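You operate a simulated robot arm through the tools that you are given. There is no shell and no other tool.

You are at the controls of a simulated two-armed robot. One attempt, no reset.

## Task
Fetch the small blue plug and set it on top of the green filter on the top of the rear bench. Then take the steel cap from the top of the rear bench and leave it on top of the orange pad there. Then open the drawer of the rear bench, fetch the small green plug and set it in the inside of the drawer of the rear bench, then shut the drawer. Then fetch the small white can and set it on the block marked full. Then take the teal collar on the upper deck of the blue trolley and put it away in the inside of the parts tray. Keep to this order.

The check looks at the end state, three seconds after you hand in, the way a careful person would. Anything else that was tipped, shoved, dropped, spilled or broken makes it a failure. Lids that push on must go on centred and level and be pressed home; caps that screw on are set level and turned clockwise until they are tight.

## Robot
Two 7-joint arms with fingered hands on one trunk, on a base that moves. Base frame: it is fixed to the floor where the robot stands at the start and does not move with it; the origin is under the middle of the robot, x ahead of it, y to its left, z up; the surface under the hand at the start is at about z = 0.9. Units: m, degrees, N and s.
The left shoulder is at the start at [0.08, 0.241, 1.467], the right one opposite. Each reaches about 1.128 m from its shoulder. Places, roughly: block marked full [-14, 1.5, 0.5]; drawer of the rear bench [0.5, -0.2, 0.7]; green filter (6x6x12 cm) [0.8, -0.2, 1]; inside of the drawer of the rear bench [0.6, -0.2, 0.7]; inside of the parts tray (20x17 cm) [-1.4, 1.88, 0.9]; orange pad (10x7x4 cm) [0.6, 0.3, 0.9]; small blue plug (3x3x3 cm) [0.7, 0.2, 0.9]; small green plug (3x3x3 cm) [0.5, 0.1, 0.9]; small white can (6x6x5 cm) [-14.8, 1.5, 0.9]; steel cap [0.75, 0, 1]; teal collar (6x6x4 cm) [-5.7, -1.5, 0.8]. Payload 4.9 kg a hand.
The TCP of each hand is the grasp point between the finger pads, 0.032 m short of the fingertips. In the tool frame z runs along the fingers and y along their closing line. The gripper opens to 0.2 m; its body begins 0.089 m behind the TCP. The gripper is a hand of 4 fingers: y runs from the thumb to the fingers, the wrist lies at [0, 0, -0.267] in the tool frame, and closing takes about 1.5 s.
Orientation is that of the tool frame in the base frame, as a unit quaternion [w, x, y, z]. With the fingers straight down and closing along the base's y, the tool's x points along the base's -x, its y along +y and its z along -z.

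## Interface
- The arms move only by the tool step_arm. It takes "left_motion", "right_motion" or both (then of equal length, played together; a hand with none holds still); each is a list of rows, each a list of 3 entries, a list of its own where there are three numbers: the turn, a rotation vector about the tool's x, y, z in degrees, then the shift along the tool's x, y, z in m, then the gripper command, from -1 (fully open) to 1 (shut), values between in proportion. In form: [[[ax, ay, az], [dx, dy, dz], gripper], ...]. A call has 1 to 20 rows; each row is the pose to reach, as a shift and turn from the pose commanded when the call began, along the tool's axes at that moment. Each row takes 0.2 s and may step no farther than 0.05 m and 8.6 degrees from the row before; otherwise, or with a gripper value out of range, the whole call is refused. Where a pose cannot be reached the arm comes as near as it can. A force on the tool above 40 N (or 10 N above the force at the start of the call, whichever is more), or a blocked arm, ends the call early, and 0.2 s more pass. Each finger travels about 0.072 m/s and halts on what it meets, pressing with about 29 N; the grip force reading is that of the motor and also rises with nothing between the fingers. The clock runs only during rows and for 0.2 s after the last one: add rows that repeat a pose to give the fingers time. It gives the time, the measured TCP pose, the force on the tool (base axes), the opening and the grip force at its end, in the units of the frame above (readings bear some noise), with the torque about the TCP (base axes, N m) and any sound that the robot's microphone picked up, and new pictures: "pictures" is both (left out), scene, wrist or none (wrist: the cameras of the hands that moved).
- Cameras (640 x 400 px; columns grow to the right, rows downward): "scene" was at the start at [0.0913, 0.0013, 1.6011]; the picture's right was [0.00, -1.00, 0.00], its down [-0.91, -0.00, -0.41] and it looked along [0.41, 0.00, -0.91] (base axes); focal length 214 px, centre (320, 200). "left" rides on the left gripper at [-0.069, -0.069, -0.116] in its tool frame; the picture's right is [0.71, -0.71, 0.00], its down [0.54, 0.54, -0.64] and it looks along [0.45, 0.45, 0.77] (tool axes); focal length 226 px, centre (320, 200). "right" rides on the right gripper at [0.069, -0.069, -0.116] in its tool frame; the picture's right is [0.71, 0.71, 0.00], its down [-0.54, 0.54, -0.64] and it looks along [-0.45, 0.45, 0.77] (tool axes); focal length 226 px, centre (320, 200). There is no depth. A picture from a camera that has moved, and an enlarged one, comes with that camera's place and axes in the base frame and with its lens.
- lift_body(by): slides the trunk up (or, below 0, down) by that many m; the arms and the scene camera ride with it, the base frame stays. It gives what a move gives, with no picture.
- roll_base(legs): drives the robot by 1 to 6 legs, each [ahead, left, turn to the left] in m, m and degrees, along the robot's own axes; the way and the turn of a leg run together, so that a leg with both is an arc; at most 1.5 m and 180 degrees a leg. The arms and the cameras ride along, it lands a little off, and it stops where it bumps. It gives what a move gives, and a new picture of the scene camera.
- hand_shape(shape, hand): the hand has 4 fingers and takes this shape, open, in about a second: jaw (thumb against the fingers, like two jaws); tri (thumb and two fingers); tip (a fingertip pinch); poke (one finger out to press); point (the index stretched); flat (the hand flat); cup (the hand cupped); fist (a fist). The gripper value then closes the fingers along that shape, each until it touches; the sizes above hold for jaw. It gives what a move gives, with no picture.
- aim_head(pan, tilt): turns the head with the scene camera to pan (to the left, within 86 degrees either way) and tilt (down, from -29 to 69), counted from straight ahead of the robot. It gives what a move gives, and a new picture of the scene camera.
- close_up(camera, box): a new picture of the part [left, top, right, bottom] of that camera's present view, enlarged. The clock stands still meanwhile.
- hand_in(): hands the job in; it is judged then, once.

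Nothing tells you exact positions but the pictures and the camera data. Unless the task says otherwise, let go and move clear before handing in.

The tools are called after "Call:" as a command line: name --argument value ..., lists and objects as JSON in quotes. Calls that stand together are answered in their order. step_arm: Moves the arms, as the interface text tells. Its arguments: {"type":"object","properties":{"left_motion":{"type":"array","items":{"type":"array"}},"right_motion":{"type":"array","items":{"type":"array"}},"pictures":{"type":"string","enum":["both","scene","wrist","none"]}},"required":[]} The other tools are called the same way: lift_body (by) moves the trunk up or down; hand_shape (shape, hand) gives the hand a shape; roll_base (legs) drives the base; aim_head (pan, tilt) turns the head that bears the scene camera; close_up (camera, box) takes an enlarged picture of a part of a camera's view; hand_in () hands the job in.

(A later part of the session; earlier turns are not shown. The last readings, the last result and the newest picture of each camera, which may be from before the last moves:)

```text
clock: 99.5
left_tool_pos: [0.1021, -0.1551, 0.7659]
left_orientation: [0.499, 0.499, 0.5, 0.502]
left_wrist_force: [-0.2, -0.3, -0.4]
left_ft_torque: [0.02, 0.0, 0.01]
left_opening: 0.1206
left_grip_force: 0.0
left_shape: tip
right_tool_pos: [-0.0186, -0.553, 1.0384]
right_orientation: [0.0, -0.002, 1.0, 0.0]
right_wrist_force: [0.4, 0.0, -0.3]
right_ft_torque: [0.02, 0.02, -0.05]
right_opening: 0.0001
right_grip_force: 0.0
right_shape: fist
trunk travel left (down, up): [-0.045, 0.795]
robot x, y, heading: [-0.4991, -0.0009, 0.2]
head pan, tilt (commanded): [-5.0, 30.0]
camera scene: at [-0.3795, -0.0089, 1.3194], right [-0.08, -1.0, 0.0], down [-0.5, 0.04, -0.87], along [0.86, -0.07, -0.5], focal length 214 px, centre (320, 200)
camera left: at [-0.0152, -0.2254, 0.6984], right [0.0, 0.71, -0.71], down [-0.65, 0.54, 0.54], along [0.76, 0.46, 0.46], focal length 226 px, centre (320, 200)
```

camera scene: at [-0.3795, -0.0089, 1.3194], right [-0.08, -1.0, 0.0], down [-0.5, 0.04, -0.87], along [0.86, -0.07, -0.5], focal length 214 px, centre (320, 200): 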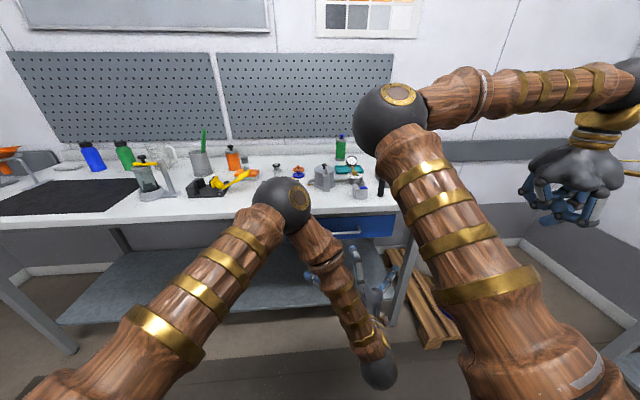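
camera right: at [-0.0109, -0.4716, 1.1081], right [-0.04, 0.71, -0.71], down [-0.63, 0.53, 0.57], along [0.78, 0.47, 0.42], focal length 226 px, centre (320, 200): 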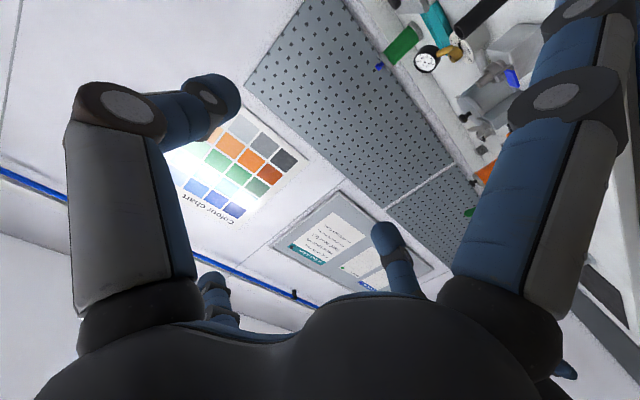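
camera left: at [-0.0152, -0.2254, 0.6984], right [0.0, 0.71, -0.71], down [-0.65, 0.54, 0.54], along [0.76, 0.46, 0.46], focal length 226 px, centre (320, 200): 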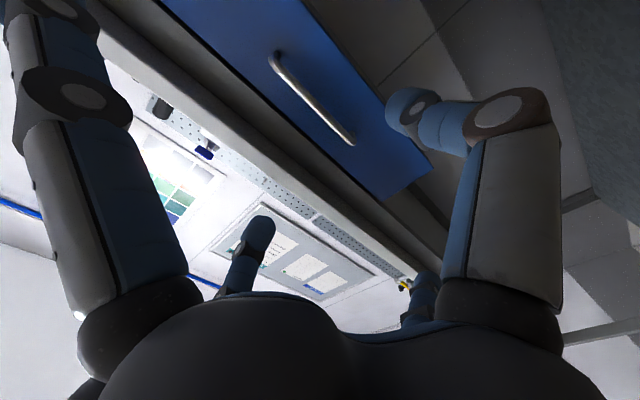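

The hand points straight at the bar (bar centre about y = -0.16, z = 0.765). I'll narrow the pinch and approach.

Call:
step_arm --left_motion '[[[0, 0, 0], [0, 0, 0.04], 0.2], [[0, 0, 0], [-0.003, 0, 0.08], 0.4], [[0, 0, 0], [-0.003, 0, 0.12], 0.4], [[0, 0, 0], [-0.003, 0, 0.145], 0.4], [[0, 0, 0], [-0.003, 0, 0.16], 0.4], [[0, 0, 0], [-0.003, 0, 0.16], 0.4]]' --pictures "both"

Call:
close_up --camera "left" --box '[220, 60, 460, 240]'

Call:
close_up --camera "scene" --box '[300, 190, 420, 290]'

```text
clock: 100.8
left_tool_pos: [0.2622, -0.1565, 0.7639]
left_orientation: [0.5, 0.499, 0.5, 0.501]
left_wrist_force: [0.1, -0.2, 0.8]
left_ft_torque: [-0.03, -0.02, -0.02]
left_opening: 0.0604
left_grip_force: 0.1
left_shape: tip
right_tool_pos: [-0.0192, -0.5522, 1.0392]
right_orientation: [0.0, -0.002, 1.0, 0.001]
right_wrist_force: [0.4, -0.6, 0.1]
right_ft_torque: [-0.01, 0.01, -0.03]
right_opening: 0.0
right_grip_force: 0.0
right_shape: fist
trunk travel left (down, up): [-0.045, 0.795]
robot x, y, heading: [-0.5023, 0.0011, 0.1]
head pan, tilt (commanded): [-5.0, 30.0]
camera scene: at [-0.3795, -0.0076, 1.3194], right [-0.08, -1.0, 0.0], down [-0.5, 0.04, -0.87], along [0.86, -0.07, -0.5], focal length 214 px, centre (320, 200)
camera left: at [0.1449, -0.2262, 0.6979], right [0.0, 0.71, -0.71], down [-0.64, 0.54, 0.54], along [0.76, 0.46, 0.45], focal length 226 px, centre (320, 200)
```

scene: 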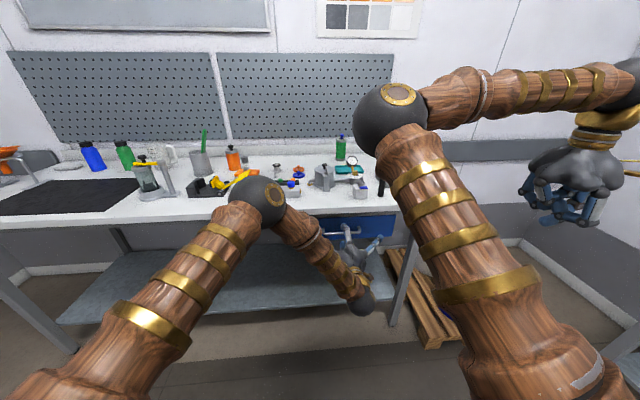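
left: 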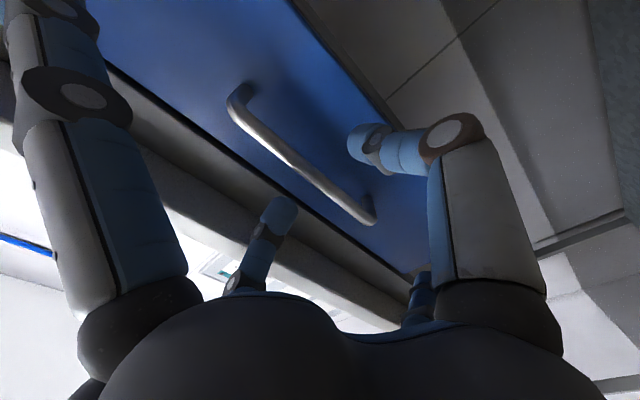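

```text
2.22 times, centred on (340, 150) of left
camera zoom: at [0.1449, -0.2262, 0.6979], right [0.0, 0.71, -0.71], down [-0.64, 0.54, 0.54], along [0.76, 0.46, 0.45], focal length 502 px, centre (276, 311)
```

zoom: 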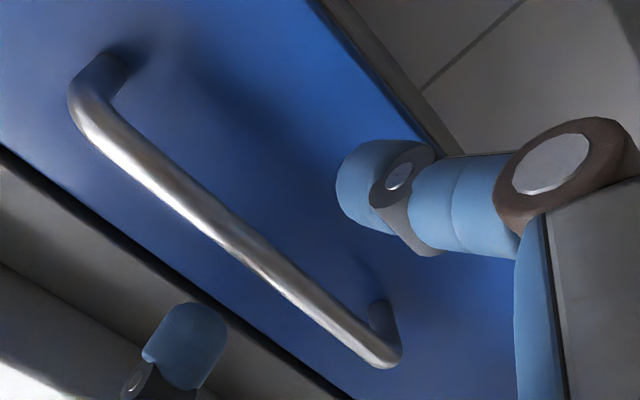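

```text
4.00 times, centred on (360, 240) of scene
camera zoom: at [-0.3795, -0.0076, 1.3194], right [-0.08, -1.0, 0.0], down [-0.5, 0.04, -0.87], along [0.86, -0.07, -0.5], focal length 858 px, centre (160, 40)
```

zoom: 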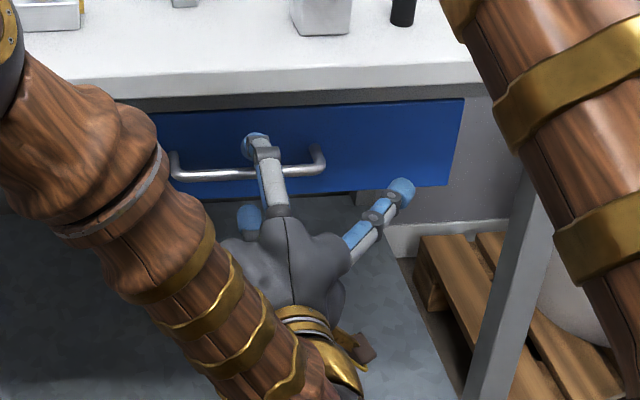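

The bar lies centred between thumb and finger. I'll advance 2 cm and close the pinch.

Call:
step_arm --left_motion '[[[0, 0, 0], [0, 0, 0.01], 0.4], [[0, 0, 0], [0, 0, 0.02], 0.4], [[0, 0, 0], [0, 0, 0.02], 0.6], [[0, 0, 0], [0, 0, 0.02], 0.75], [[0, 0, 0], [0, 0, 0.02], 0.9], [[0, 0, 0], [0, 0, 0.02], 1.0], [[0, 0, 0], [0, 0, 0.02], 1.0], [[0, 0, 0], [0, 0, 0.02], 1.0]]' --pictures "none"

Call:
close_up --camera "left" --box '[220, 60, 460, 240]'

Call:
close_up --camera "scene" --box '[320, 200, 400, 260]'

```text
clock: 102.7
left_tool_pos: [0.2815, -0.1554, 0.7654]
left_orientation: [0.499, 0.5, 0.501, 0.5]
left_wrist_force: [-0.7, 0.1, 0.2]
left_ft_torque: [0.02, -0.02, -0.01]
left_opening: 0.0001
left_grip_force: 28.7
left_shape: tip
right_tool_pos: [-0.018, -0.5519, 1.04]
right_orientation: [0.001, -0.001, 1.0, 0.0]
right_wrist_force: [1.1, -0.2, -0.8]
right_ft_torque: [-0.01, 0.01, -0.02]
right_opening: 0.0001
right_grip_force: 0.1
right_shape: fist
trunk travel left (down, up): [-0.045, 0.795]
robot x, y, heading: [-0.5029, -0.0004, 0.4]
head pan, tilt (commanded): [-5.0, 30.0]
```

```text
2.22 times, centred on (340, 150) of left
camera zoom: at [0.1645, -0.226, 0.6983], right [0.0, 0.71, -0.71], down [-0.64, 0.54, 0.54], along [0.77, 0.46, 0.45], focal length 502 px, centre (276, 311)
```

zoom: 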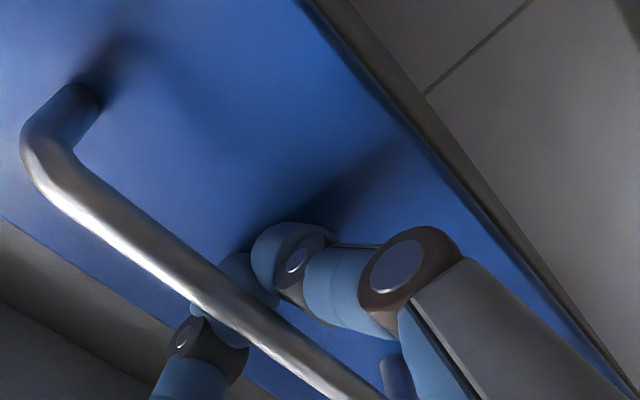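

```text
6.67 times, centred on (360, 230) of scene
camera zoom: at [-0.3795, -0.0075, 1.3194], right [-0.08, -1.0, 0.0], down [-0.5, 0.04, -0.87], along [0.86, -0.07, -0.5], focal length 1430 px, centre (53, 0)
```

zoom: 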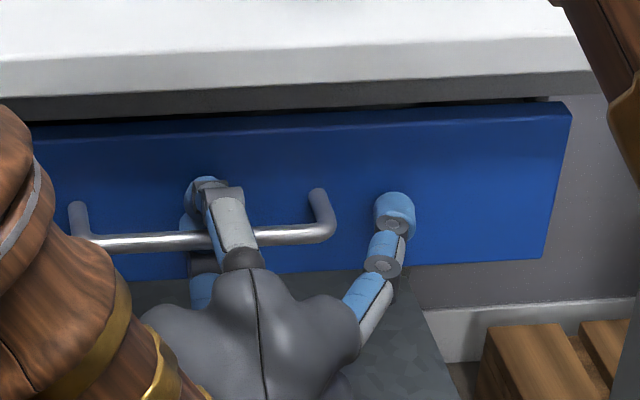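

The fingertips have closed behind the bar, hooking it. I'll pull by backing the base slowly and watch the drawer.

Call:
roll_base --legs '[[-0.1, 0, 0]]'

Call:
close_up --camera "scene" --box '[280, 180, 440, 300]'

```text
clock: 103.8
left_tool_pos: [0.1817, -0.1559, 0.7646]
left_orientation: [0.499, 0.499, 0.501, 0.501]
left_wrist_force: [-0.2, 0.2, 0.1]
left_ft_torque: [0.01, 0.01, 0.01]
left_opening: 0.0001
left_grip_force: 29.0
left_shape: tip
right_tool_pos: [-0.1184, -0.5527, 1.0397]
right_orientation: [0.0, -0.002, 1.0, 0.0]
right_wrist_force: [-0.8, -0.6, 0.3]
right_ft_torque: [-0.02, -0.03, -0.01]
right_opening: 0.0002
right_grip_force: 0.0
right_shape: fist
trunk travel left (down, up): [-0.045, 0.795]
robot x, y, heading: [-0.5975, -0.0026, 0.3]
head pan, tilt (commanded): [-5.0, 30.0]
camera scene: at [-0.4792, -0.0078, 1.3194], right [-0.08, -1.0, 0.0], down [-0.5, 0.04, -0.87], along [0.86, -0.07, -0.5], focal length 214 px, centre (320, 200)
```

scene: 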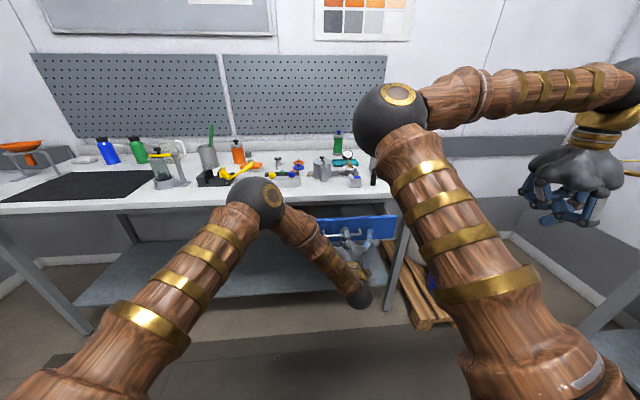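

```text
3.33 times, centred on (360, 240) of scene
camera zoom: at [-0.4792, -0.0078, 1.3194], right [-0.08, -1.0, 0.0], down [-0.5, 0.04, -0.87], along [0.86, -0.07, -0.5], focal length 715 px, centre (187, 67)
```

zoom: 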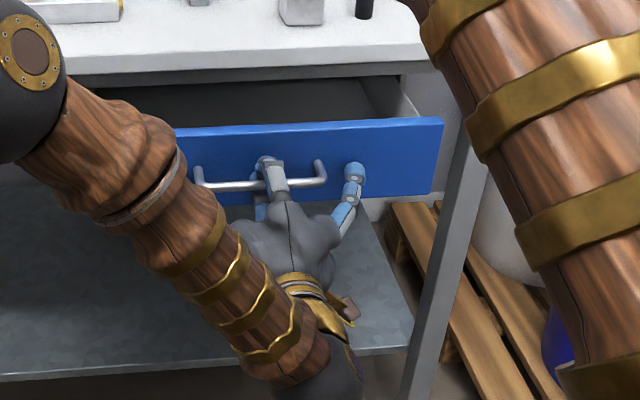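

The drawer is coming out smoothly. Another pull.

Call:
roll_base --legs '[[-0.16, 0, 0]]'

Call:
close_up --camera "scene" --box '[280, 160, 440, 280]'

```text
clock: 105.2
left_tool_pos: [0.0223, -0.1584, 0.7667]
left_orientation: [0.5, 0.5, 0.5, 0.5]
left_wrist_force: [0.3, -0.4, 0.1]
left_ft_torque: [-0.01, 0.04, 0.0]
left_opening: 0.0001
left_grip_force: 28.4
left_shape: tip
right_tool_pos: [-0.2802, -0.5543, 1.0394]
right_orientation: [0.0, -0.001, 1.0, 0.0]
right_wrist_force: [0.1, -0.1, 0.3]
right_ft_torque: [0.0, -0.02, 0.02]
right_opening: 0.0004
right_grip_force: 0.0
right_shape: fist
trunk travel left (down, up): [-0.045, 0.795]
robot x, y, heading: [-0.7633, 0.0001, 0.1]
head pan, tilt (commanded): [-5.0, 30.0]
camera scene: at [-0.6394, -0.0084, 1.3194], right [-0.09, -1.0, 0.0], down [-0.5, 0.04, -0.87], along [0.86, -0.07, -0.5], focal length 214 px, centre (320, 200)
```

scene: 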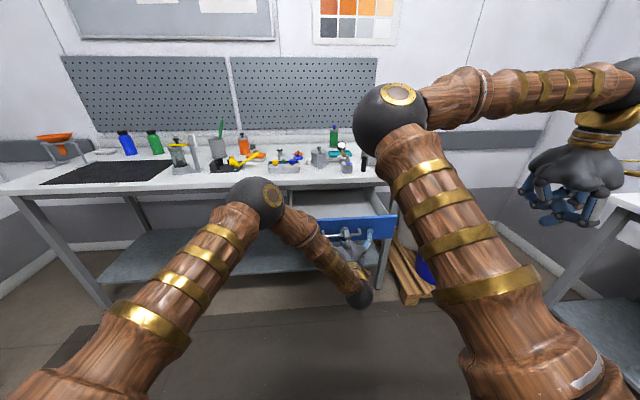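

```text
3.33 times, centred on (360, 220) of scene
camera zoom: at [-0.6394, -0.0084, 1.3194], right [-0.09, -1.0, 0.0], down [-0.5, 0.04, -0.87], along [0.86, -0.07, -0.5], focal length 715 px, centre (187, 133)
```

zoom: 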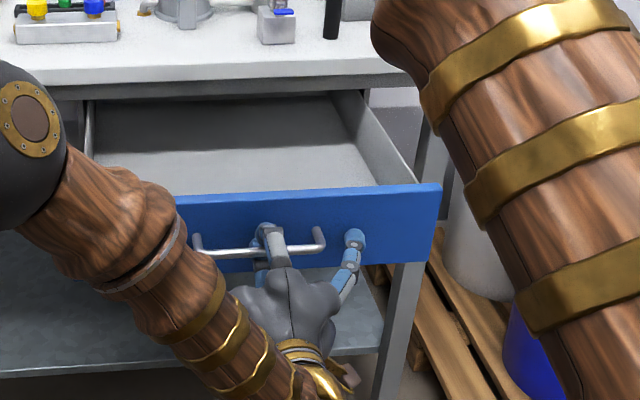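

Call:
roll_base --legs '[[-0.05, 0, 0]]'

Call:
close_up --camera "scene" --box '[280, 160, 440, 280]'

```text
clock: 106.1
left_tool_pos: [-0.0278, -0.1579, 0.7661]
left_orientation: [0.499, 0.5, 0.5, 0.501]
left_wrist_force: [-0.6, 0.2, 0.1]
left_ft_torque: [0.01, 0.04, -0.04]
left_opening: 0.0002
left_grip_force: 29.1
left_shape: tip
right_tool_pos: [-0.3277, -0.5527, 1.0394]
right_orientation: [0.0, -0.001, 1.0, 0.0]
right_wrist_force: [-1.6, -0.2, 0.9]
right_ft_torque: [-0.01, -0.01, 0.04]
right_opening: 0.0001
right_grip_force: 0.0
right_shape: fist
trunk travel left (down, up): [-0.045, 0.795]
robot x, y, heading: [-0.8112, -0.0011, 0.0]
head pan, tilt (commanded): [-5.0, 30.0]
camera scene: at [-0.6885, -0.0084, 1.3193], right [-0.09, -1.0, 0.0], down [-0.5, 0.04, -0.87], along [0.86, -0.07, -0.5], focal length 214 px, centre (320, 200)
```

scene: 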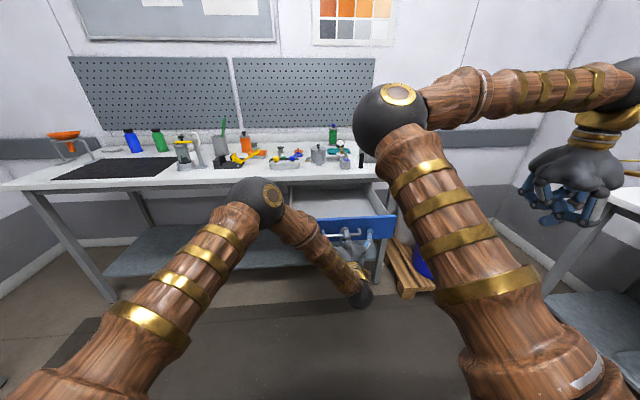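

```text
3.33 times, centred on (360, 220) of scene
camera zoom: at [-0.6885, -0.0084, 1.3193], right [-0.09, -1.0, 0.0], down [-0.5, 0.04, -0.87], along [0.86, -0.07, -0.5], focal length 715 px, centre (187, 133)
```

zoom: 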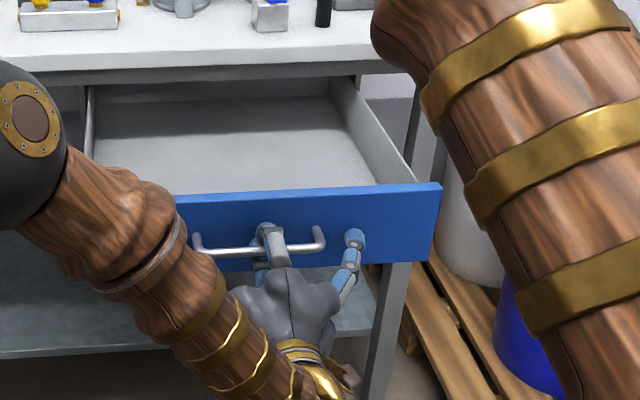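

The drawer is open about 30 cm. I'll open the pinch, back the hand straight off the bar, and look.

Call:
step_arm --left_motion '[[[0, 0, 0], [0, 0, 0], 0.8], [[0, 0, 0], [0, 0, 0], 0.6], [[0, 0, 0], [0, 0, 0], 0.4], [[0, 0, 0], [0, 0, 0], 0.3], [[0, 0, 0], [0, 0, 0], 0.3], [[0, 0, 0], [0, 0, -0.03], 0.3], [[0, 0, 0], [0, 0, -0.07], 0.3], [[0, 0, 0], [0, 0, -0.11], 0.3]]' --pictures "scene"

Call:
close_up --camera "scene" --box '[280, 160, 440, 280]'

```text
clock: 107.9
left_tool_pos: [-0.1369, -0.1576, 0.7654]
left_orientation: [0.5, 0.499, 0.5, 0.501]
left_wrist_force: [1.2, 0.2, 0.1]
left_ft_torque: [0.0, 0.02, 0.0]
left_opening: 0.0696
left_grip_force: 0.1
left_shape: tip
right_tool_pos: [-0.3295, -0.5538, 1.0407]
right_orientation: [0.0, -0.001, 1.0, 0.0]
right_wrist_force: [0.0, -1.2, -0.5]
right_ft_torque: [-0.01, -0.02, -0.03]
right_opening: 0.0
right_grip_force: 0.2
right_shape: fist
trunk travel left (down, up): [-0.045, 0.795]
robot x, y, heading: [-0.814, 0.0, -0.0]
head pan, tilt (commanded): [-5.0, 30.0]
camera scene: at [-0.6884, -0.0089, 1.3194], right [-0.09, -1.0, 0.0], down [-0.5, 0.04, -0.87], along [0.86, -0.07, -0.5], focal length 214 px, centre (320, 200)
```

scene: 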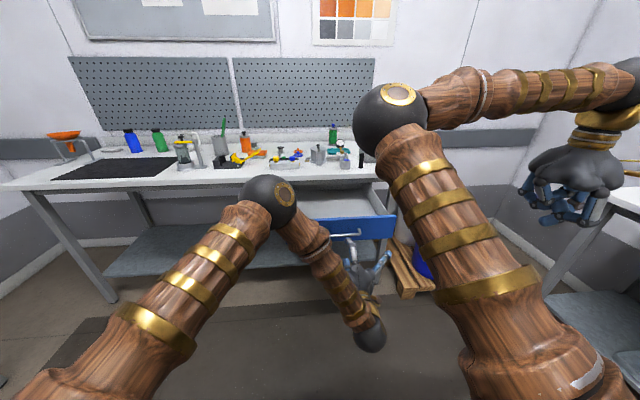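

```text
3.33 times, centred on (360, 220) of scene
camera zoom: at [-0.6884, -0.0089, 1.3194], right [-0.09, -1.0, 0.0], down [-0.5, 0.04, -0.87], along [0.86, -0.07, -0.5], focal length 715 px, centre (187, 133)
```

zoom: 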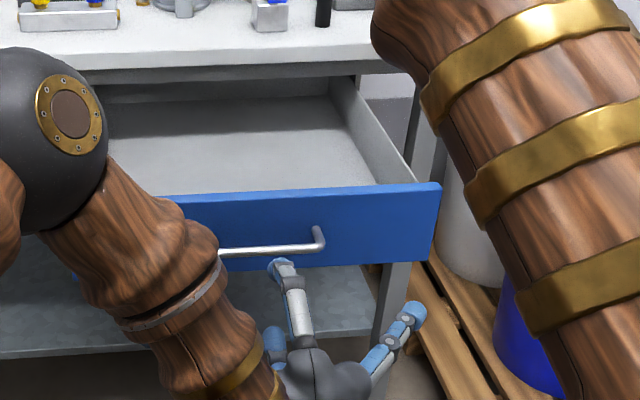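

Hand clear of the handle. I'll bring the left hand back up to pointing down, then raise it above bench height.

Call:
step_arm --left_motion '[[[7.08, 2.93, -2.93], [0.03, 0.006, -0.01], 0.3], [[14.15, 5.87, -5.87], [0.065, 0.012, -0.02], 0.3], [[21.2, 8.8, -8.8], [0.1, 0.018, -0.03], 0.3], [[28.3, 11.73, -11.73], [0.135, 0.024, -0.04], 0.3], [[35.4, 14.67, -14.67], [0.17, 0.03, -0.05], 0.3], [[42.45, 17.6, -17.6], [0.205, 0.036, -0.06], 0.3], [[49.5, 20.5, -20.5], [0.24, 0.042, -0.07], 0.3], [[56.6, 23.5, -23.5], [0.275, 0.048, -0.08], 0.3], [[63.7, 26.4, -26.4], [0.31, 0.054, -0.09], 0.3], [[70.75, 29.3, -29.3], [0.345, 0.06, -0.1], 0.3], [[77.8, 32.3, -32.3], [0.38, 0.066, -0.101], 0.3], [[84.9, 35.2, -35.2], [0.41, 0.0715, -0.101], 0.3], [[84.9, 35.2, -35.2], [0.41, 0.115, -0.101], 0.3], [[84.9, 35.2, -35.2], [0.41, 0.16, -0.101], 0.3], [[84.9, 35.2, -35.2], [0.41, 0.205, -0.101], 0.3], [[84.9, 35.2, -35.2], [0.41, 0.25, -0.101], 0.3], [[84.9, 35.2, -35.2], [0.41, 0.295, -0.101], 0.3], [[84.9, 35.2, -35.2], [0.41, 0.33, -0.101], 0.3]]' --pictures "scene"

Call:
hand_shape --shape "jaw" --hand "left"

Call:
lift_body --by 0.08

```text
clock: 111.7
left_tool_pos: [-0.2376, 0.2497, 1.0948]
left_orientation: [0.0, 0.382, 0.924, 0.0]
left_wrist_force: [-0.1, -0.4, 0.4]
left_ft_torque: [-0.02, 0.01, 0.0]
left_opening: 0.0695
left_grip_force: 0.2
left_shape: tip
right_tool_pos: [-0.3278, -0.5542, 1.0382]
right_orientation: [-0.001, -0.001, 1.0, 0.0]
right_wrist_force: [0.3, -0.7, 0.8]
right_ft_torque: [0.05, -0.01, 0.01]
right_opening: 0.0
right_grip_force: 0.1
right_shape: fist
trunk travel left (down, up): [-0.045, 0.795]
robot x, y, heading: [-0.8122, -0.0009, 0.0]
head pan, tilt (commanded): [-5.0, 30.0]
camera scene: at [-0.688, -0.0088, 1.3193], right [-0.09, -1.0, 0.0], down [-0.5, 0.04, -0.87], along [0.86, -0.07, -0.5], focal length 214 px, centre (320, 200)
```

scene: 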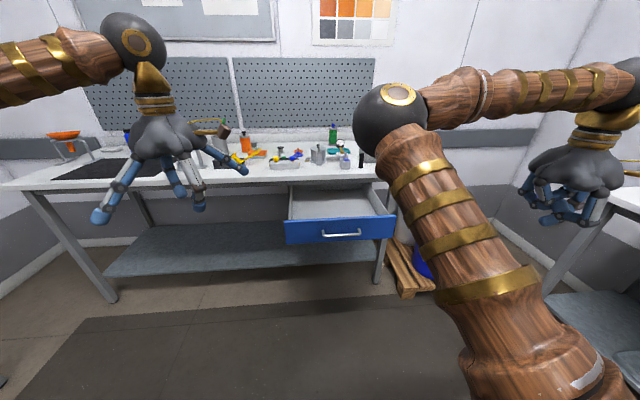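

```text
clock: 112.6
left_tool_pos: [-0.2391, 0.2518, 1.0955]
left_orientation: [0.0, 0.382, 0.924, 0.001]
left_wrist_force: [-0.7, -0.2, 1.0]
left_ft_torque: [-0.03, 0.02, 0.0]
left_opening: 0.2001
left_grip_force: 0.1
left_shape: jaw
right_tool_pos: [-0.3272, -0.5534, 1.039]
right_orientation: [0.0, -0.001, 1.0, 0.0]
right_wrist_force: [-0.5, 0.2, -0.3]
right_ft_torque: [0.03, 0.02, 0.01]
right_opening: 0.0002
right_grip_force: 0.1
right_shape: fist
trunk travel left (down, up): [-0.045, 0.795]
robot x, y, heading: [-0.8105, -0.0001, 0.3]
head pan, tilt (commanded): [-5.0, 30.0]
```

```text
clock: 113.8
left_tool_pos: [-0.2372, 0.2507, 1.1762]
left_orientation: [0.0, 0.382, 0.924, 0.0]
left_wrist_force: [-0.3, -0.1, 0.1]
left_ft_torque: [-0.01, -0.02, 0.0]
left_opening: 0.2001
left_grip_force: 0.0
left_shape: jaw
right_tool_pos: [-0.3281, -0.5527, 1.1187]
right_orientation: [0.0, -0.002, 1.0, 0.0]
right_wrist_force: [0.0, -0.6, -0.9]
right_ft_torque: [-0.01, -0.03, -0.01]
right_opening: 0.0001
right_grip_force: 0.0
right_shape: fist
trunk travel left (down, up): [-0.125, 0.715]
robot x, y, heading: [-0.8071, 0.001, 0.0]
head pan, tilt (commanded): [-5.0, 30.0]
```

Now I'll roll forward so the left arm can reach the green plug, stopping short of the open drawer.

Call:
roll_base --legs '[[0.48, 0, 0]]'

Call:
aim_head --pan 0 --tilt 50

```text
clock: 116.7
left_tool_pos: [0.2435, 0.2516, 1.1747]
left_orientation: [0.001, 0.382, 0.924, 0.0]
left_wrist_force: [-0.1, 0.1, -0.1]
left_ft_torque: [-0.02, 0.01, 0.03]
left_opening: 0.1999
left_grip_force: 0.1
left_shape: jaw
right_tool_pos: [0.1539, -0.5537, 1.1203]
right_orientation: [0.0, -0.001, 1.0, 0.0]
right_wrist_force: [0.4, 0.3, 0.1]
right_ft_torque: [0.03, 0.0, 0.0]
right_opening: 0.0002
right_grip_force: 0.2
right_shape: fist
trunk travel left (down, up): [-0.125, 0.715]
robot x, y, heading: [-0.3276, 0.0, -0.0]
head pan, tilt (commanded): [-5.0, 30.0]
camera scene: at [-0.2061, -0.0077, 1.3994], right [-0.09, -1.0, 0.0], down [-0.5, 0.04, -0.87], along [0.86, -0.07, -0.5], focal length 214 px, centre (320, 200)
```

scene: 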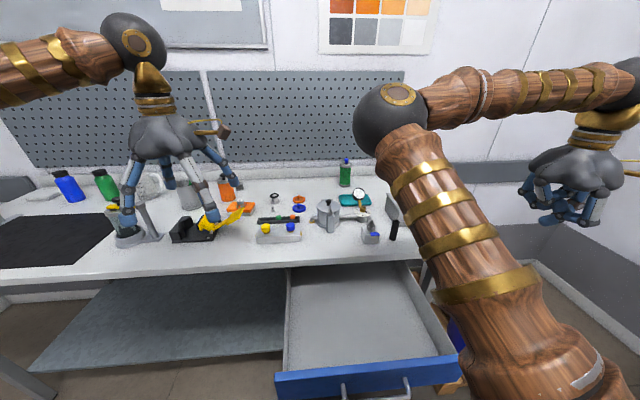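

```text
clock: 117.5
left_tool_pos: [0.244, 0.2507, 1.176]
left_orientation: [0.0, 0.382, 0.924, 0.0]
left_wrist_force: [0.6, -0.3, 0.9]
left_ft_torque: [-0.02, -0.01, -0.02]
left_opening: 0.2001
left_grip_force: 0.0
left_shape: jaw
right_tool_pos: [0.1516, -0.553, 1.1208]
right_orientation: [0.0, 0.0, 1.0, 0.0]
right_wrist_force: [-0.2, 0.8, -0.4]
right_ft_torque: [0.03, -0.02, 0.01]
right_opening: 0.0
right_grip_force: 0.1
right_shape: fist
trunk travel left (down, up): [-0.125, 0.715]
robot x, y, heading: [-0.3287, -0.0042, 0.1]
head pan, tilt (commanded): [0.0, 50.0]
camera scene: at [-0.2195, 0.0001, 1.3699], right [0.0, -1.0, 0.0], down [-0.77, 0.0, -0.64], along [0.64, 0.0, -0.77], focal length 214 px, centre (320, 200)
```

scene: 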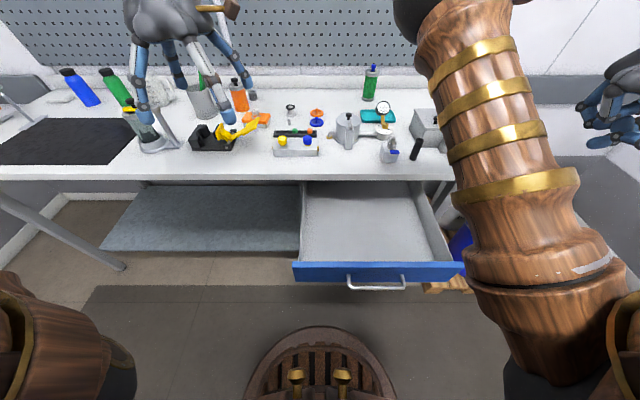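

Call:
close_up --camera "scene" --box '[265, 115, 329, 155]'

Call:
close_up --camera "scene" --box '[280, 170, 480, 295]'

```text
10.00 times, centred on (297, 135) of scene
camera zoom: at [-0.2195, 0.0001, 1.3699], right [0.0, -1.0, 0.0], down [-0.77, 0.0, -0.64], along [0.64, 0.0, -0.77], focal length 2145 px, centre (550, 850)
```

zoom: 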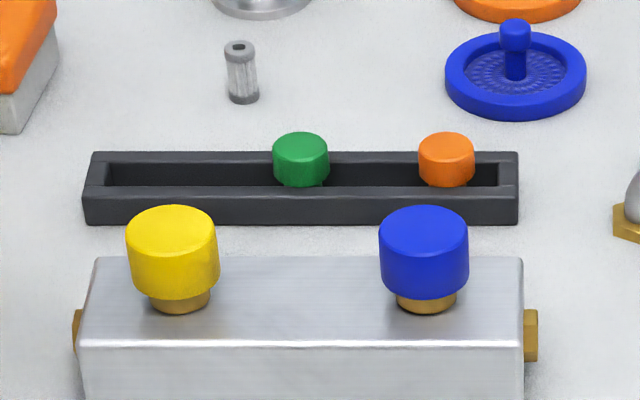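

```text
3.20 times, centred on (380, 232) of scene
camera zoom: at [-0.2195, 0.0001, 1.3699], right [0.0, -1.0, 0.0], down [-0.77, 0.0, -0.64], along [0.64, 0.0, -0.77], focal length 686 px, centre (128, 96)
```

zoom: 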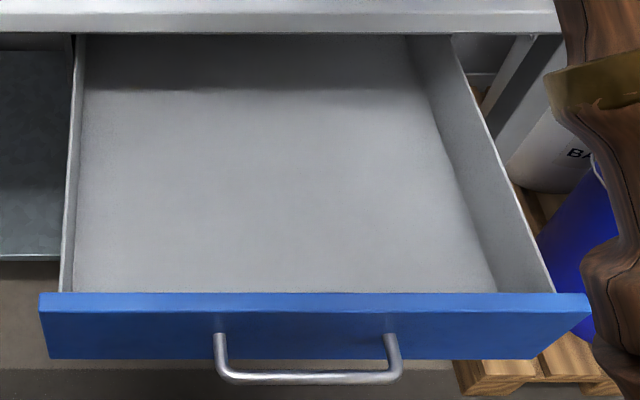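

The green plug's head sits on low rails at about [0.504, 0.094, 0.921]. I'll bring the left hand above it and measure the head and rails from close range.

Call:
step_arm --left_motion '[[[0, 0, 0], [-0.042, 0.0104, 0], 0], [[0, 0, 0], [-0.084, 0.0208, 0], 0.4], [[0, 0, 0], [-0.126, 0.0312, 0], 0.4], [[0, 0, 0], [-0.168, 0.0416, 0], 0.4], [[0, 0, 0], [-0.21, 0.052, 0], 0.4], [[0, 0, 0], [-0.252, 0.0624, 0], 0.4], [[0, 0, 0], [-0.2949, 0.0728, 0.0], 0.4], [[0, 0, 0], [-0.2949, 0.0728, 0.04], 0.4], [[0, 0, 0], [-0.2949, 0.0728, 0.08], 0.4], [[0, 0, 0], [-0.2949, 0.0728, 0.12], 0.4], [[0, 0, 0], [-0.2949, 0.0728, 0.14], 0.4]]' --pictures "both"

Call:
close_up --camera "left" --box '[260, 90, 380, 180]'

Call:
close_up --camera "scene" --box '[260, 90, 340, 150]'

```text
clock: 119.9
left_tool_pos: [0.5041, 0.0958, 1.0339]
left_orientation: [0.0, 0.382, 0.924, 0.001]
left_wrist_force: [-0.3, 0.0, 1.0]
left_ft_torque: [-0.02, 0.04, -0.06]
left_opening: 0.0602
left_grip_force: 0.0
left_shape: jaw
right_tool_pos: [0.1533, -0.552, 1.1197]
right_orientation: [0.001, -0.001, 1.0, 0.0]
right_wrist_force: [1.2, 0.3, -0.2]
right_ft_torque: [0.0, 0.01, -0.01]
right_opening: 0.0
right_grip_force: 0.0
right_shape: fist
trunk travel left (down, up): [-0.125, 0.715]
robot x, y, heading: [-0.3291, -0.0011, 0.3]
head pan, tilt (commanded): [0.0, 50.0]
camera scene: at [-0.219, 0.0008, 1.3698], right [0.0, -1.0, 0.0], down [-0.77, 0.0, -0.64], along [0.64, 0.0, -0.77], focal length 214 px, centre (320, 200)
camera left: at [0.5036, -0.0019, 1.1521], right [-1.0, 0.0, 0.0], down [0.0, 0.77, 0.64], along [0.0, 0.64, -0.77], focal length 226 px, centre (320, 200)
```

scene: 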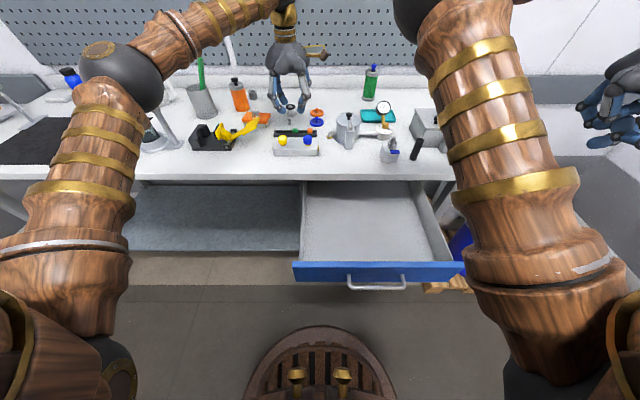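
left: 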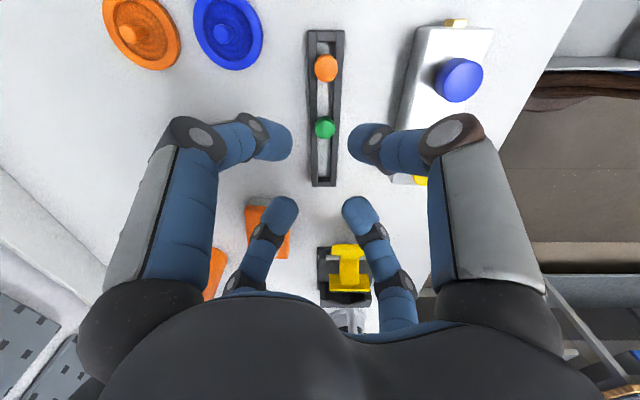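

```text
4.44 times, centred on (320, 135) of left
camera zoom: at [0.5036, -0.0019, 1.1521], right [-1.0, 0.0, 0.0], down [0.0, 0.77, 0.64], along [0.0, 0.64, -0.77], focal length 1005 px, centre (320, 489)
```

zoom: 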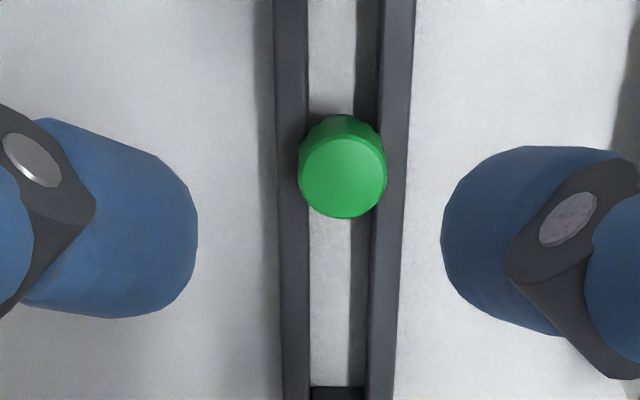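

```text
6.67 times, centred on (300, 120) of scene
camera zoom: at [-0.219, 0.0008, 1.3698], right [0.0, -1.0, 0.0], down [-0.77, 0.0, -0.64], along [0.64, 0.0, -0.77], focal length 1430 px, centre (453, 733)
```

zoom: 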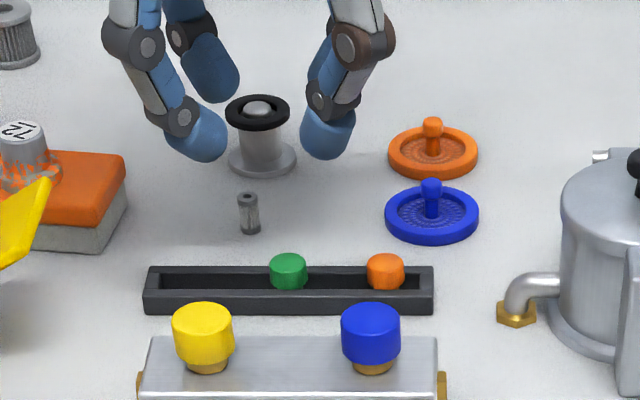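

Measured: the head (r ≈ 10.5 mm) rests on narrow rails; diagonal fingers clear both the rails and the orange plug. I'll correct 6 mm/5 mm, narrow the fingers and come down to just above the head to check.

Call:
step_arm --left_motion '[[[0, 0, 0], [0.0011, -0.008, 0.02], 0.5], [[0, 0, 0], [0.0011, -0.008, 0.04], 0.65], [[0, 0, 0], [0.0011, -0.008, 0.055], 0.65], [[0, 0, 0], [0.0011, -0.008, 0.059], 0.65], [[0, 0, 0], [0.0011, -0.008, 0.059], 0.65]]' --pictures "none"

Call:
close_up --camera "left" --box '[260, 110, 380, 200]'

Call:
close_up --camera "scene" --box '[275, 110, 323, 140]'

```text
clock: 121.1
left_tool_pos: [0.4971, 0.0902, 0.976]
left_orientation: [0.0, 0.382, 0.924, 0.0]
left_wrist_force: [-0.2, -0.5, -0.6]
left_ft_torque: [-0.01, 0.01, 0.01]
left_opening: 0.0352
left_grip_force: 0.0
left_shape: jaw
right_tool_pos: [0.1527, -0.5528, 1.1194]
right_orientation: [0.0, 0.0, 1.0, 0.0]
right_wrist_force: [-0.1, 0.2, 0.0]
right_ft_torque: [0.0, 0.0, 0.03]
right_opening: 0.0001
right_grip_force: 0.0
right_shape: fist
trunk travel left (down, up): [-0.125, 0.715]
robot x, y, heading: [-0.3248, -0.0017, 0.1]
head pan, tilt (commanded): [0.0, 50.0]
```

```text
4.44 times, centred on (320, 155) of left
camera zoom: at [0.4966, -0.0078, 1.0935], right [-1.0, 0.0, 0.0], down [0.0, 0.77, 0.64], along [0.0, 0.64, -0.77], focal length 1005 px, centre (320, 400)
```

zoom: 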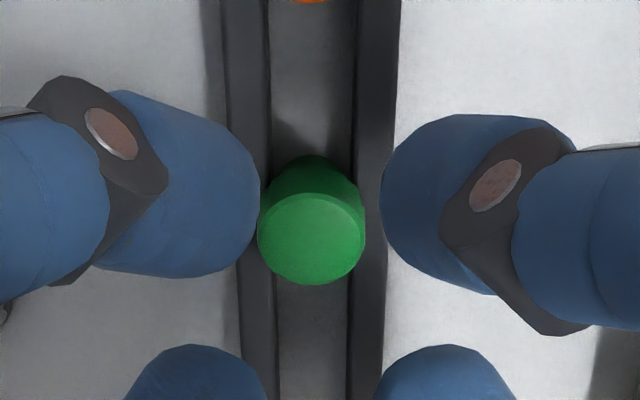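

```text
13.33 times, centred on (299, 125) of scene
camera zoom: at [-0.2191, 0.0, 1.3698], right [0.0, -1.0, 0.0], down [-0.77, 0.0, -0.64], along [0.64, 0.0, -0.77], focal length 2860 px, centre (600, 1200)
```

zoom: 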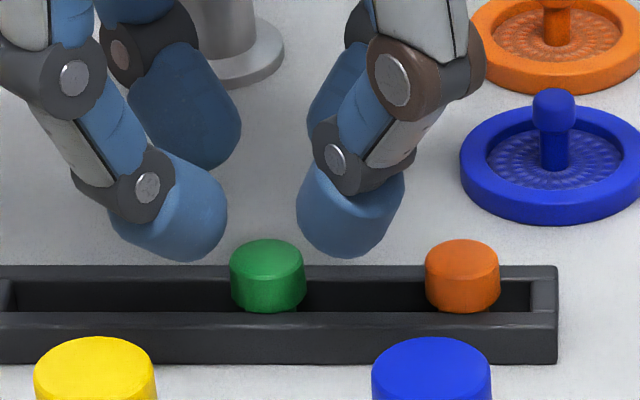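

Centred within a millimetre. Descending further in small steps, watching for contact with the rails.

Call:
step_arm --left_motion '[[[0, 0, 0], [0, 0, 0.008], 0.67], [[0, 0, 0], [0, 0, 0.015], 0.68], [[0, 0, 0], [0, 0, 0.02], 0.68], [[0, 0, 0], [0, 0, 0.022], 0.68]]' --pictures "none"

Call:
close_up --camera "scene" --box '[275, 110, 323, 140]'

Call:
close_up --camera "left" --box '[260, 110, 380, 200]'

```text
clock: 122.1
left_tool_pos: [0.4983, 0.0903, 0.9539]
left_orientation: [-0.001, 0.382, 0.924, 0.0]
left_wrist_force: [-0.4, 0.3, 1.0]
left_ft_torque: [0.03, -0.01, 0.0]
left_opening: 0.0322
left_grip_force: 0.1
left_shape: jaw
right_tool_pos: [0.1524, -0.5521, 1.1194]
right_orientation: [0.001, 0.0, 1.0, 0.0]
right_wrist_force: [-0.1, 0.5, 0.2]
right_ft_torque: [0.02, -0.02, -0.02]
right_opening: 0.0
right_grip_force: 0.0
right_shape: fist
trunk travel left (down, up): [-0.125, 0.715]
robot x, y, heading: [-0.3317, 0.0008, 0.1]
head pan, tilt (commanded): [0.0, 50.0]
```

```text
13.33 times, centred on (299, 125) of scene
camera zoom: at [-0.2191, 0.0, 1.3698], right [0.0, -1.0, 0.0], down [-0.77, 0.0, -0.64], along [0.64, 0.0, -0.77], focal length 2860 px, centre (600, 1200)
```

zoom: 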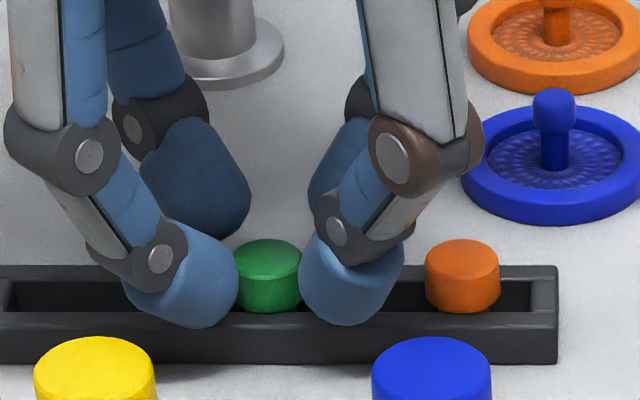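

```text
4.44 times, centred on (320, 155) of left
camera zoom: at [0.4971, -0.0075, 1.072], right [-1.0, 0.0, 0.0], down [0.0, 0.77, 0.64], along [0.0, 0.64, -0.77], focal length 1005 px, centre (320, 400)
```

zoom: 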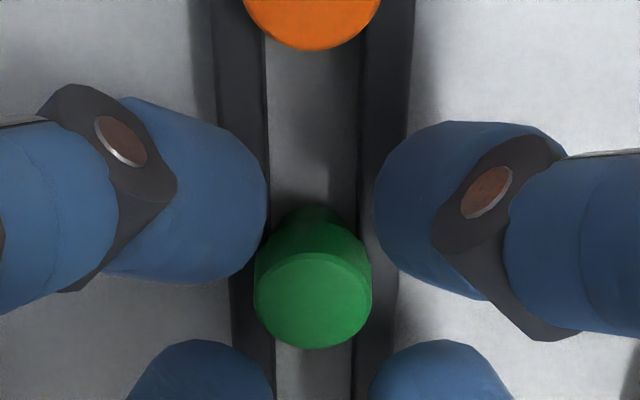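

Call:
step_arm --left_motion '[[[0, 0, 0], [0, 0, 0.001], 0.7], [[0, 0, 0], [0, 0, 0.002], 0.7], [[0, 0, 0], [0, 0, 0.003], 0.7], [[0, 0, 0], [0, 0, 0.003], 0.7]]' --pictures "none"

```text
clock: 123.1
left_tool_pos: [0.4979, 0.0906, 0.9527]
left_orientation: [0.0, 0.382, 0.924, 0.0]
left_wrist_force: [0.3, 0.1, 1.3]
left_ft_torque: [-0.01, 0.01, -0.04]
left_opening: 0.0301
left_grip_force: 0.0
left_shape: jaw
right_tool_pos: [0.1543, -0.5533, 1.1183]
right_orientation: [0.0, 0.0, 1.0, 0.0]
right_wrist_force: [0.9, -0.5, 0.2]
right_ft_torque: [0.03, -0.01, -0.01]
right_opening: 0.0
right_grip_force: 0.2
right_shape: fist
trunk travel left (down, up): [-0.125, 0.715]
robot x, y, heading: [-0.328, -0.0025, 0.4]
head pan, tilt (commanded): [0.0, 50.0]
```

Call:
step_arm --left_motion '[[[0, 0, 0], [0, 0, 0.001], 0.7], [[0, 0, 0], [0, 0, 0.002], 0.7], [[0, 0, 0], [0, 0, 0.002], 0.7]]' --pictures "none"

```text
clock: 123.9
left_tool_pos: [0.4968, 0.0909, 0.949]
left_orientation: [0.001, 0.382, 0.924, 0.0]
left_wrist_force: [-0.8, 0.7, 0.3]
left_ft_torque: [-0.02, 0.08, 0.02]
left_opening: 0.0305
left_grip_force: 0.1
left_shape: jaw
right_tool_pos: [0.1538, -0.5522, 1.1188]
right_orientation: [-0.001, -0.001, 1.0, 0.0]
right_wrist_force: [-0.3, -0.2, -0.1]
right_ft_torque: [0.0, -0.01, 0.01]
right_opening: 0.0003
right_grip_force: 0.0
right_shape: fist
trunk travel left (down, up): [-0.125, 0.715]
robot x, y, heading: [-0.3265, -0.0032, 0.4]
head pan, tilt (commanded): [0.0, 50.0]
```

The hand now sits at the same height relative to the head as in the successful blue-plug grasp, with no contact yet. Closing gently.

Call:
step_arm --left_motion '[[[0, 0, 0], [0, 0, 0.001], 0.75], [[0, 0, 0], [0, 0, 0.001], 0.8], [[0, 0, 0], [0, 0, 0.001], 0.85], [[0, 0, 0], [0, 0, 0.001], 0.9], [[0, 0, 0], [0, 0, 0.001], 1.0], [[0, 0, 0], [0, 0, 0.001], 1.0], [[0, 0, 0], [0, 0, 0.001], 1.0]]' --pictures "none"

Call:
close_up --camera "left" --box '[260, 110, 380, 200]'

Call:
close_up --camera "scene" --box '[275, 110, 323, 140]'

```text
clock: 125.5
left_tool_pos: [0.4974, 0.0888, 0.9478]
left_orientation: [0.0, 0.382, 0.924, 0.0]
left_wrist_force: [0.0, -1.2, 0.1]
left_ft_torque: [0.02, 0.0, -0.05]
left_opening: 0.0151
left_grip_force: 28.4
left_shape: jaw
right_tool_pos: [0.1538, -0.5532, 1.1197]
right_orientation: [0.001, -0.001, 1.0, 0.0]
right_wrist_force: [-0.4, -0.6, 0.3]
right_ft_torque: [0.02, -0.03, -0.02]
right_opening: 0.0001
right_grip_force: 0.0
right_shape: fist
trunk travel left (down, up): [-0.125, 0.715]
robot x, y, heading: [-0.328, 0.0019, -0.3]
head pan, tilt (commanded): [0.0, 50.0]
```

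```text
4.44 times, centred on (320, 155) of left
camera zoom: at [0.4968, -0.0078, 1.0662], right [-1.0, 0.0, 0.0], down [0.0, 0.77, 0.64], along [0.0, 0.64, -0.77], focal length 1005 px, centre (320, 400)
```

zoom: 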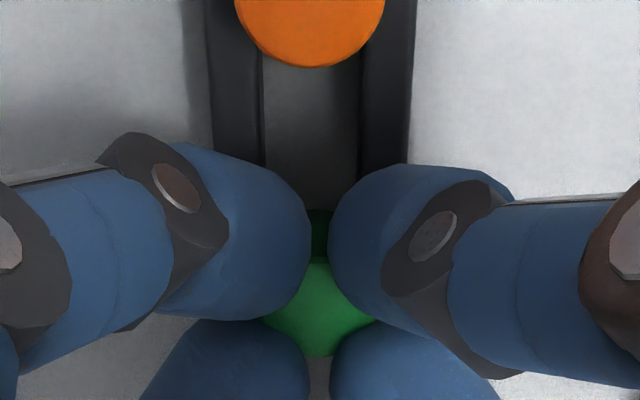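

```text
13.33 times, centred on (299, 125) of scene
camera zoom: at [-0.2192, 0.0, 1.3698], right [0.0, -1.0, 0.0], down [-0.77, 0.0, -0.64], along [0.64, 0.0, -0.77], focal length 2860 px, centre (600, 1200)
```

zoom: 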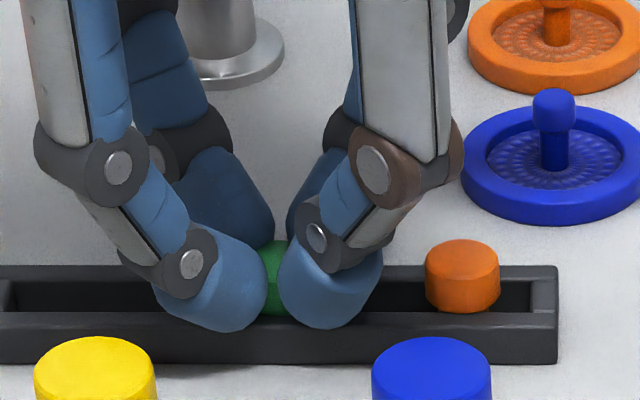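

Same grip reading as with the blue plug. I'll lift slowly and check that the plug comes with it.

Call:
step_arm --left_motion '[[[0, 0, 0], [0, 0, -0.005], 1.0], [[0, 0, 0], [0, 0, -0.012], 1.0], [[0, 0, 0], [0, 0, -0.025], 1.0], [[0, 0, 0], [0, 0, -0.04], 1.0]]' --pictures "none"

Call:
close_up --camera "left" --box '[260, 110, 380, 200]'

Call:
close_up --camera "scene" --box '[275, 100, 323, 140]'

```text
clock: 126.5
left_tool_pos: [0.4967, 0.0892, 0.9884]
left_orientation: [0.0, 0.382, 0.924, 0.001]
left_wrist_force: [-0.3, -0.5, -0.2]
left_ft_torque: [0.04, 0.0, -0.01]
left_opening: 0.0149
left_grip_force: 29.1
left_shape: jaw
right_tool_pos: [0.1521, -0.5541, 1.1188]
right_orientation: [0.0, -0.001, 1.0, 0.0]
right_wrist_force: [-0.2, -0.2, -0.7]
right_ft_torque: [-0.03, 0.02, -0.01]
right_opening: 0.0003
right_grip_force: 0.1
right_shape: fist
trunk travel left (down, up): [-0.125, 0.715]
robot x, y, heading: [-0.3275, -0.0021, 0.3]
head pan, tilt (commanded): [0.0, 50.0]
```

```text
4.44 times, centred on (320, 155) of left
camera zoom: at [0.4964, -0.0085, 1.1063], right [-1.0, 0.0, 0.0], down [0.0, 0.77, 0.64], along [0.0, 0.64, -0.77], focal length 1005 px, centre (320, 400)
```

zoom: 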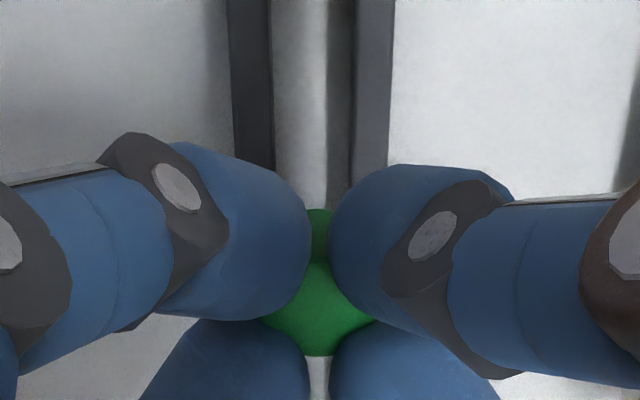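

```text
10.00 times, centred on (299, 120) of scene
camera zoom: at [-0.2195, -0.0001, 1.3698], right [0.0, -1.0, 0.0], down [-0.77, 0.0, -0.64], along [0.64, 0.0, -0.77], focal length 2145 px, centre (530, 1000)
```

zoom: 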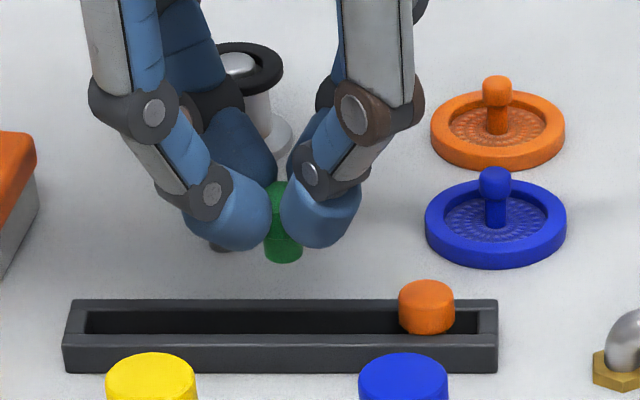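

The green plug is in hand. I'll raise it and carry it over the open drawer (about [0.14, -0.155]).

Call:
step_arm --left_motion '[[[0, 0, 0], [0, 0, -0.045], 1.0], [[0, 0, 0], [0, 0, -0.09], 1.0], [[0, 0, 0], [0.0, 0.0, -0.13], 1.0], [[0, 0, 0], [0.008, -0.0425, -0.13], 1.0], [[0, 0, 0], [0.016, -0.085, -0.13], 1.0], [[0, 0, 0], [0.024, -0.1275, -0.13], 1.0], [[0, 0, 0], [0.032, -0.17, -0.13], 1.0], [[0, 0, 0], [0.04, -0.2125, -0.13], 1.0], [[0, 0, 0], [0.048, -0.255, -0.13], 1.0], [[0, 0, 0], [0.056, -0.2975, -0.13], 1.0], [[0, 0, 0], [0.064, -0.34, -0.13], 1.0], [[0, 0, 0], [0.072, -0.3825, -0.13], 1.0], [[0, 0, 0], [0.0799, -0.425, -0.13], 1.0], [[0, 0, 0], [0.0799, -0.425, -0.13], 1.0]]' --pictures "both"

```text
clock: 129.7
left_tool_pos: [0.217, -0.1057, 1.1233]
left_orientation: [-0.001, 0.29, 0.957, -0.012]
left_wrist_force: [0.4, -0.8, -0.4]
left_ft_torque: [-0.01, -0.02, -0.04]
left_opening: 0.015
left_grip_force: 28.7
left_shape: jaw
right_tool_pos: [0.1518, -0.5538, 1.1223]
right_orientation: [0.004, 0.0, 1.0, 0.002]
right_wrist_force: [-0.7, -0.3, -0.9]
right_ft_torque: [0.03, -0.02, -0.01]
right_opening: 0.0
right_grip_force: 0.0
right_shape: fist
trunk travel left (down, up): [-0.125, 0.715]
robot x, y, heading: [-0.3243, -0.0043, 0.1]
head pan, tilt (commanded): [0.0, 50.0]
stopped in row 14 (left hand): the arm was blocked; the commanded pose is now the measured one
camera scene: at [-0.2192, -0.0001, 1.3698], right [0.0, -1.0, 0.0], down [-0.77, 0.0, -0.64], along [0.64, 0.0, -0.77], focal length 214 px, centre (320, 200)
camera left: at [0.2357, -0.1989, 1.243], right [-0.98, -0.2, 0.02], down [-0.14, 0.77, 0.63], along [-0.13, 0.61, -0.78], focal length 226 px, centre (320, 200)
```

scene: 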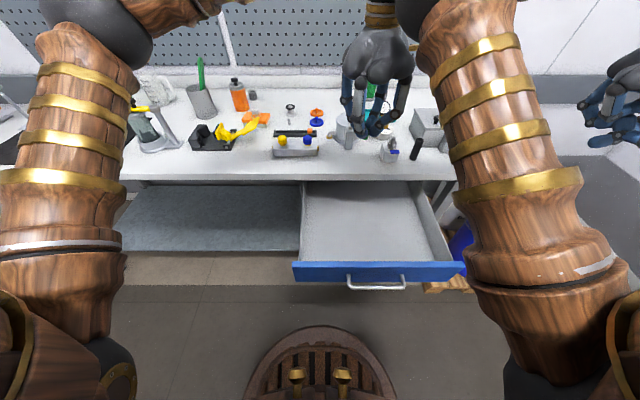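
left: 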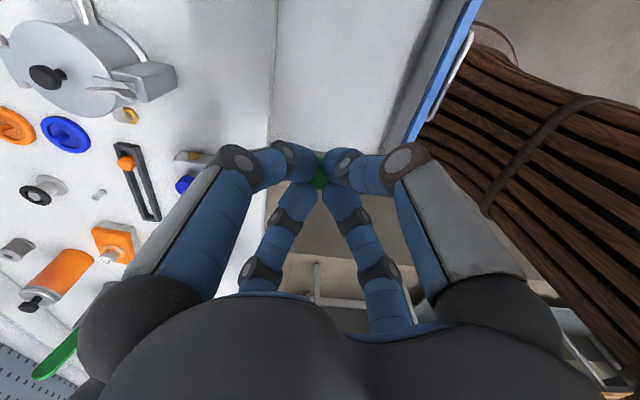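

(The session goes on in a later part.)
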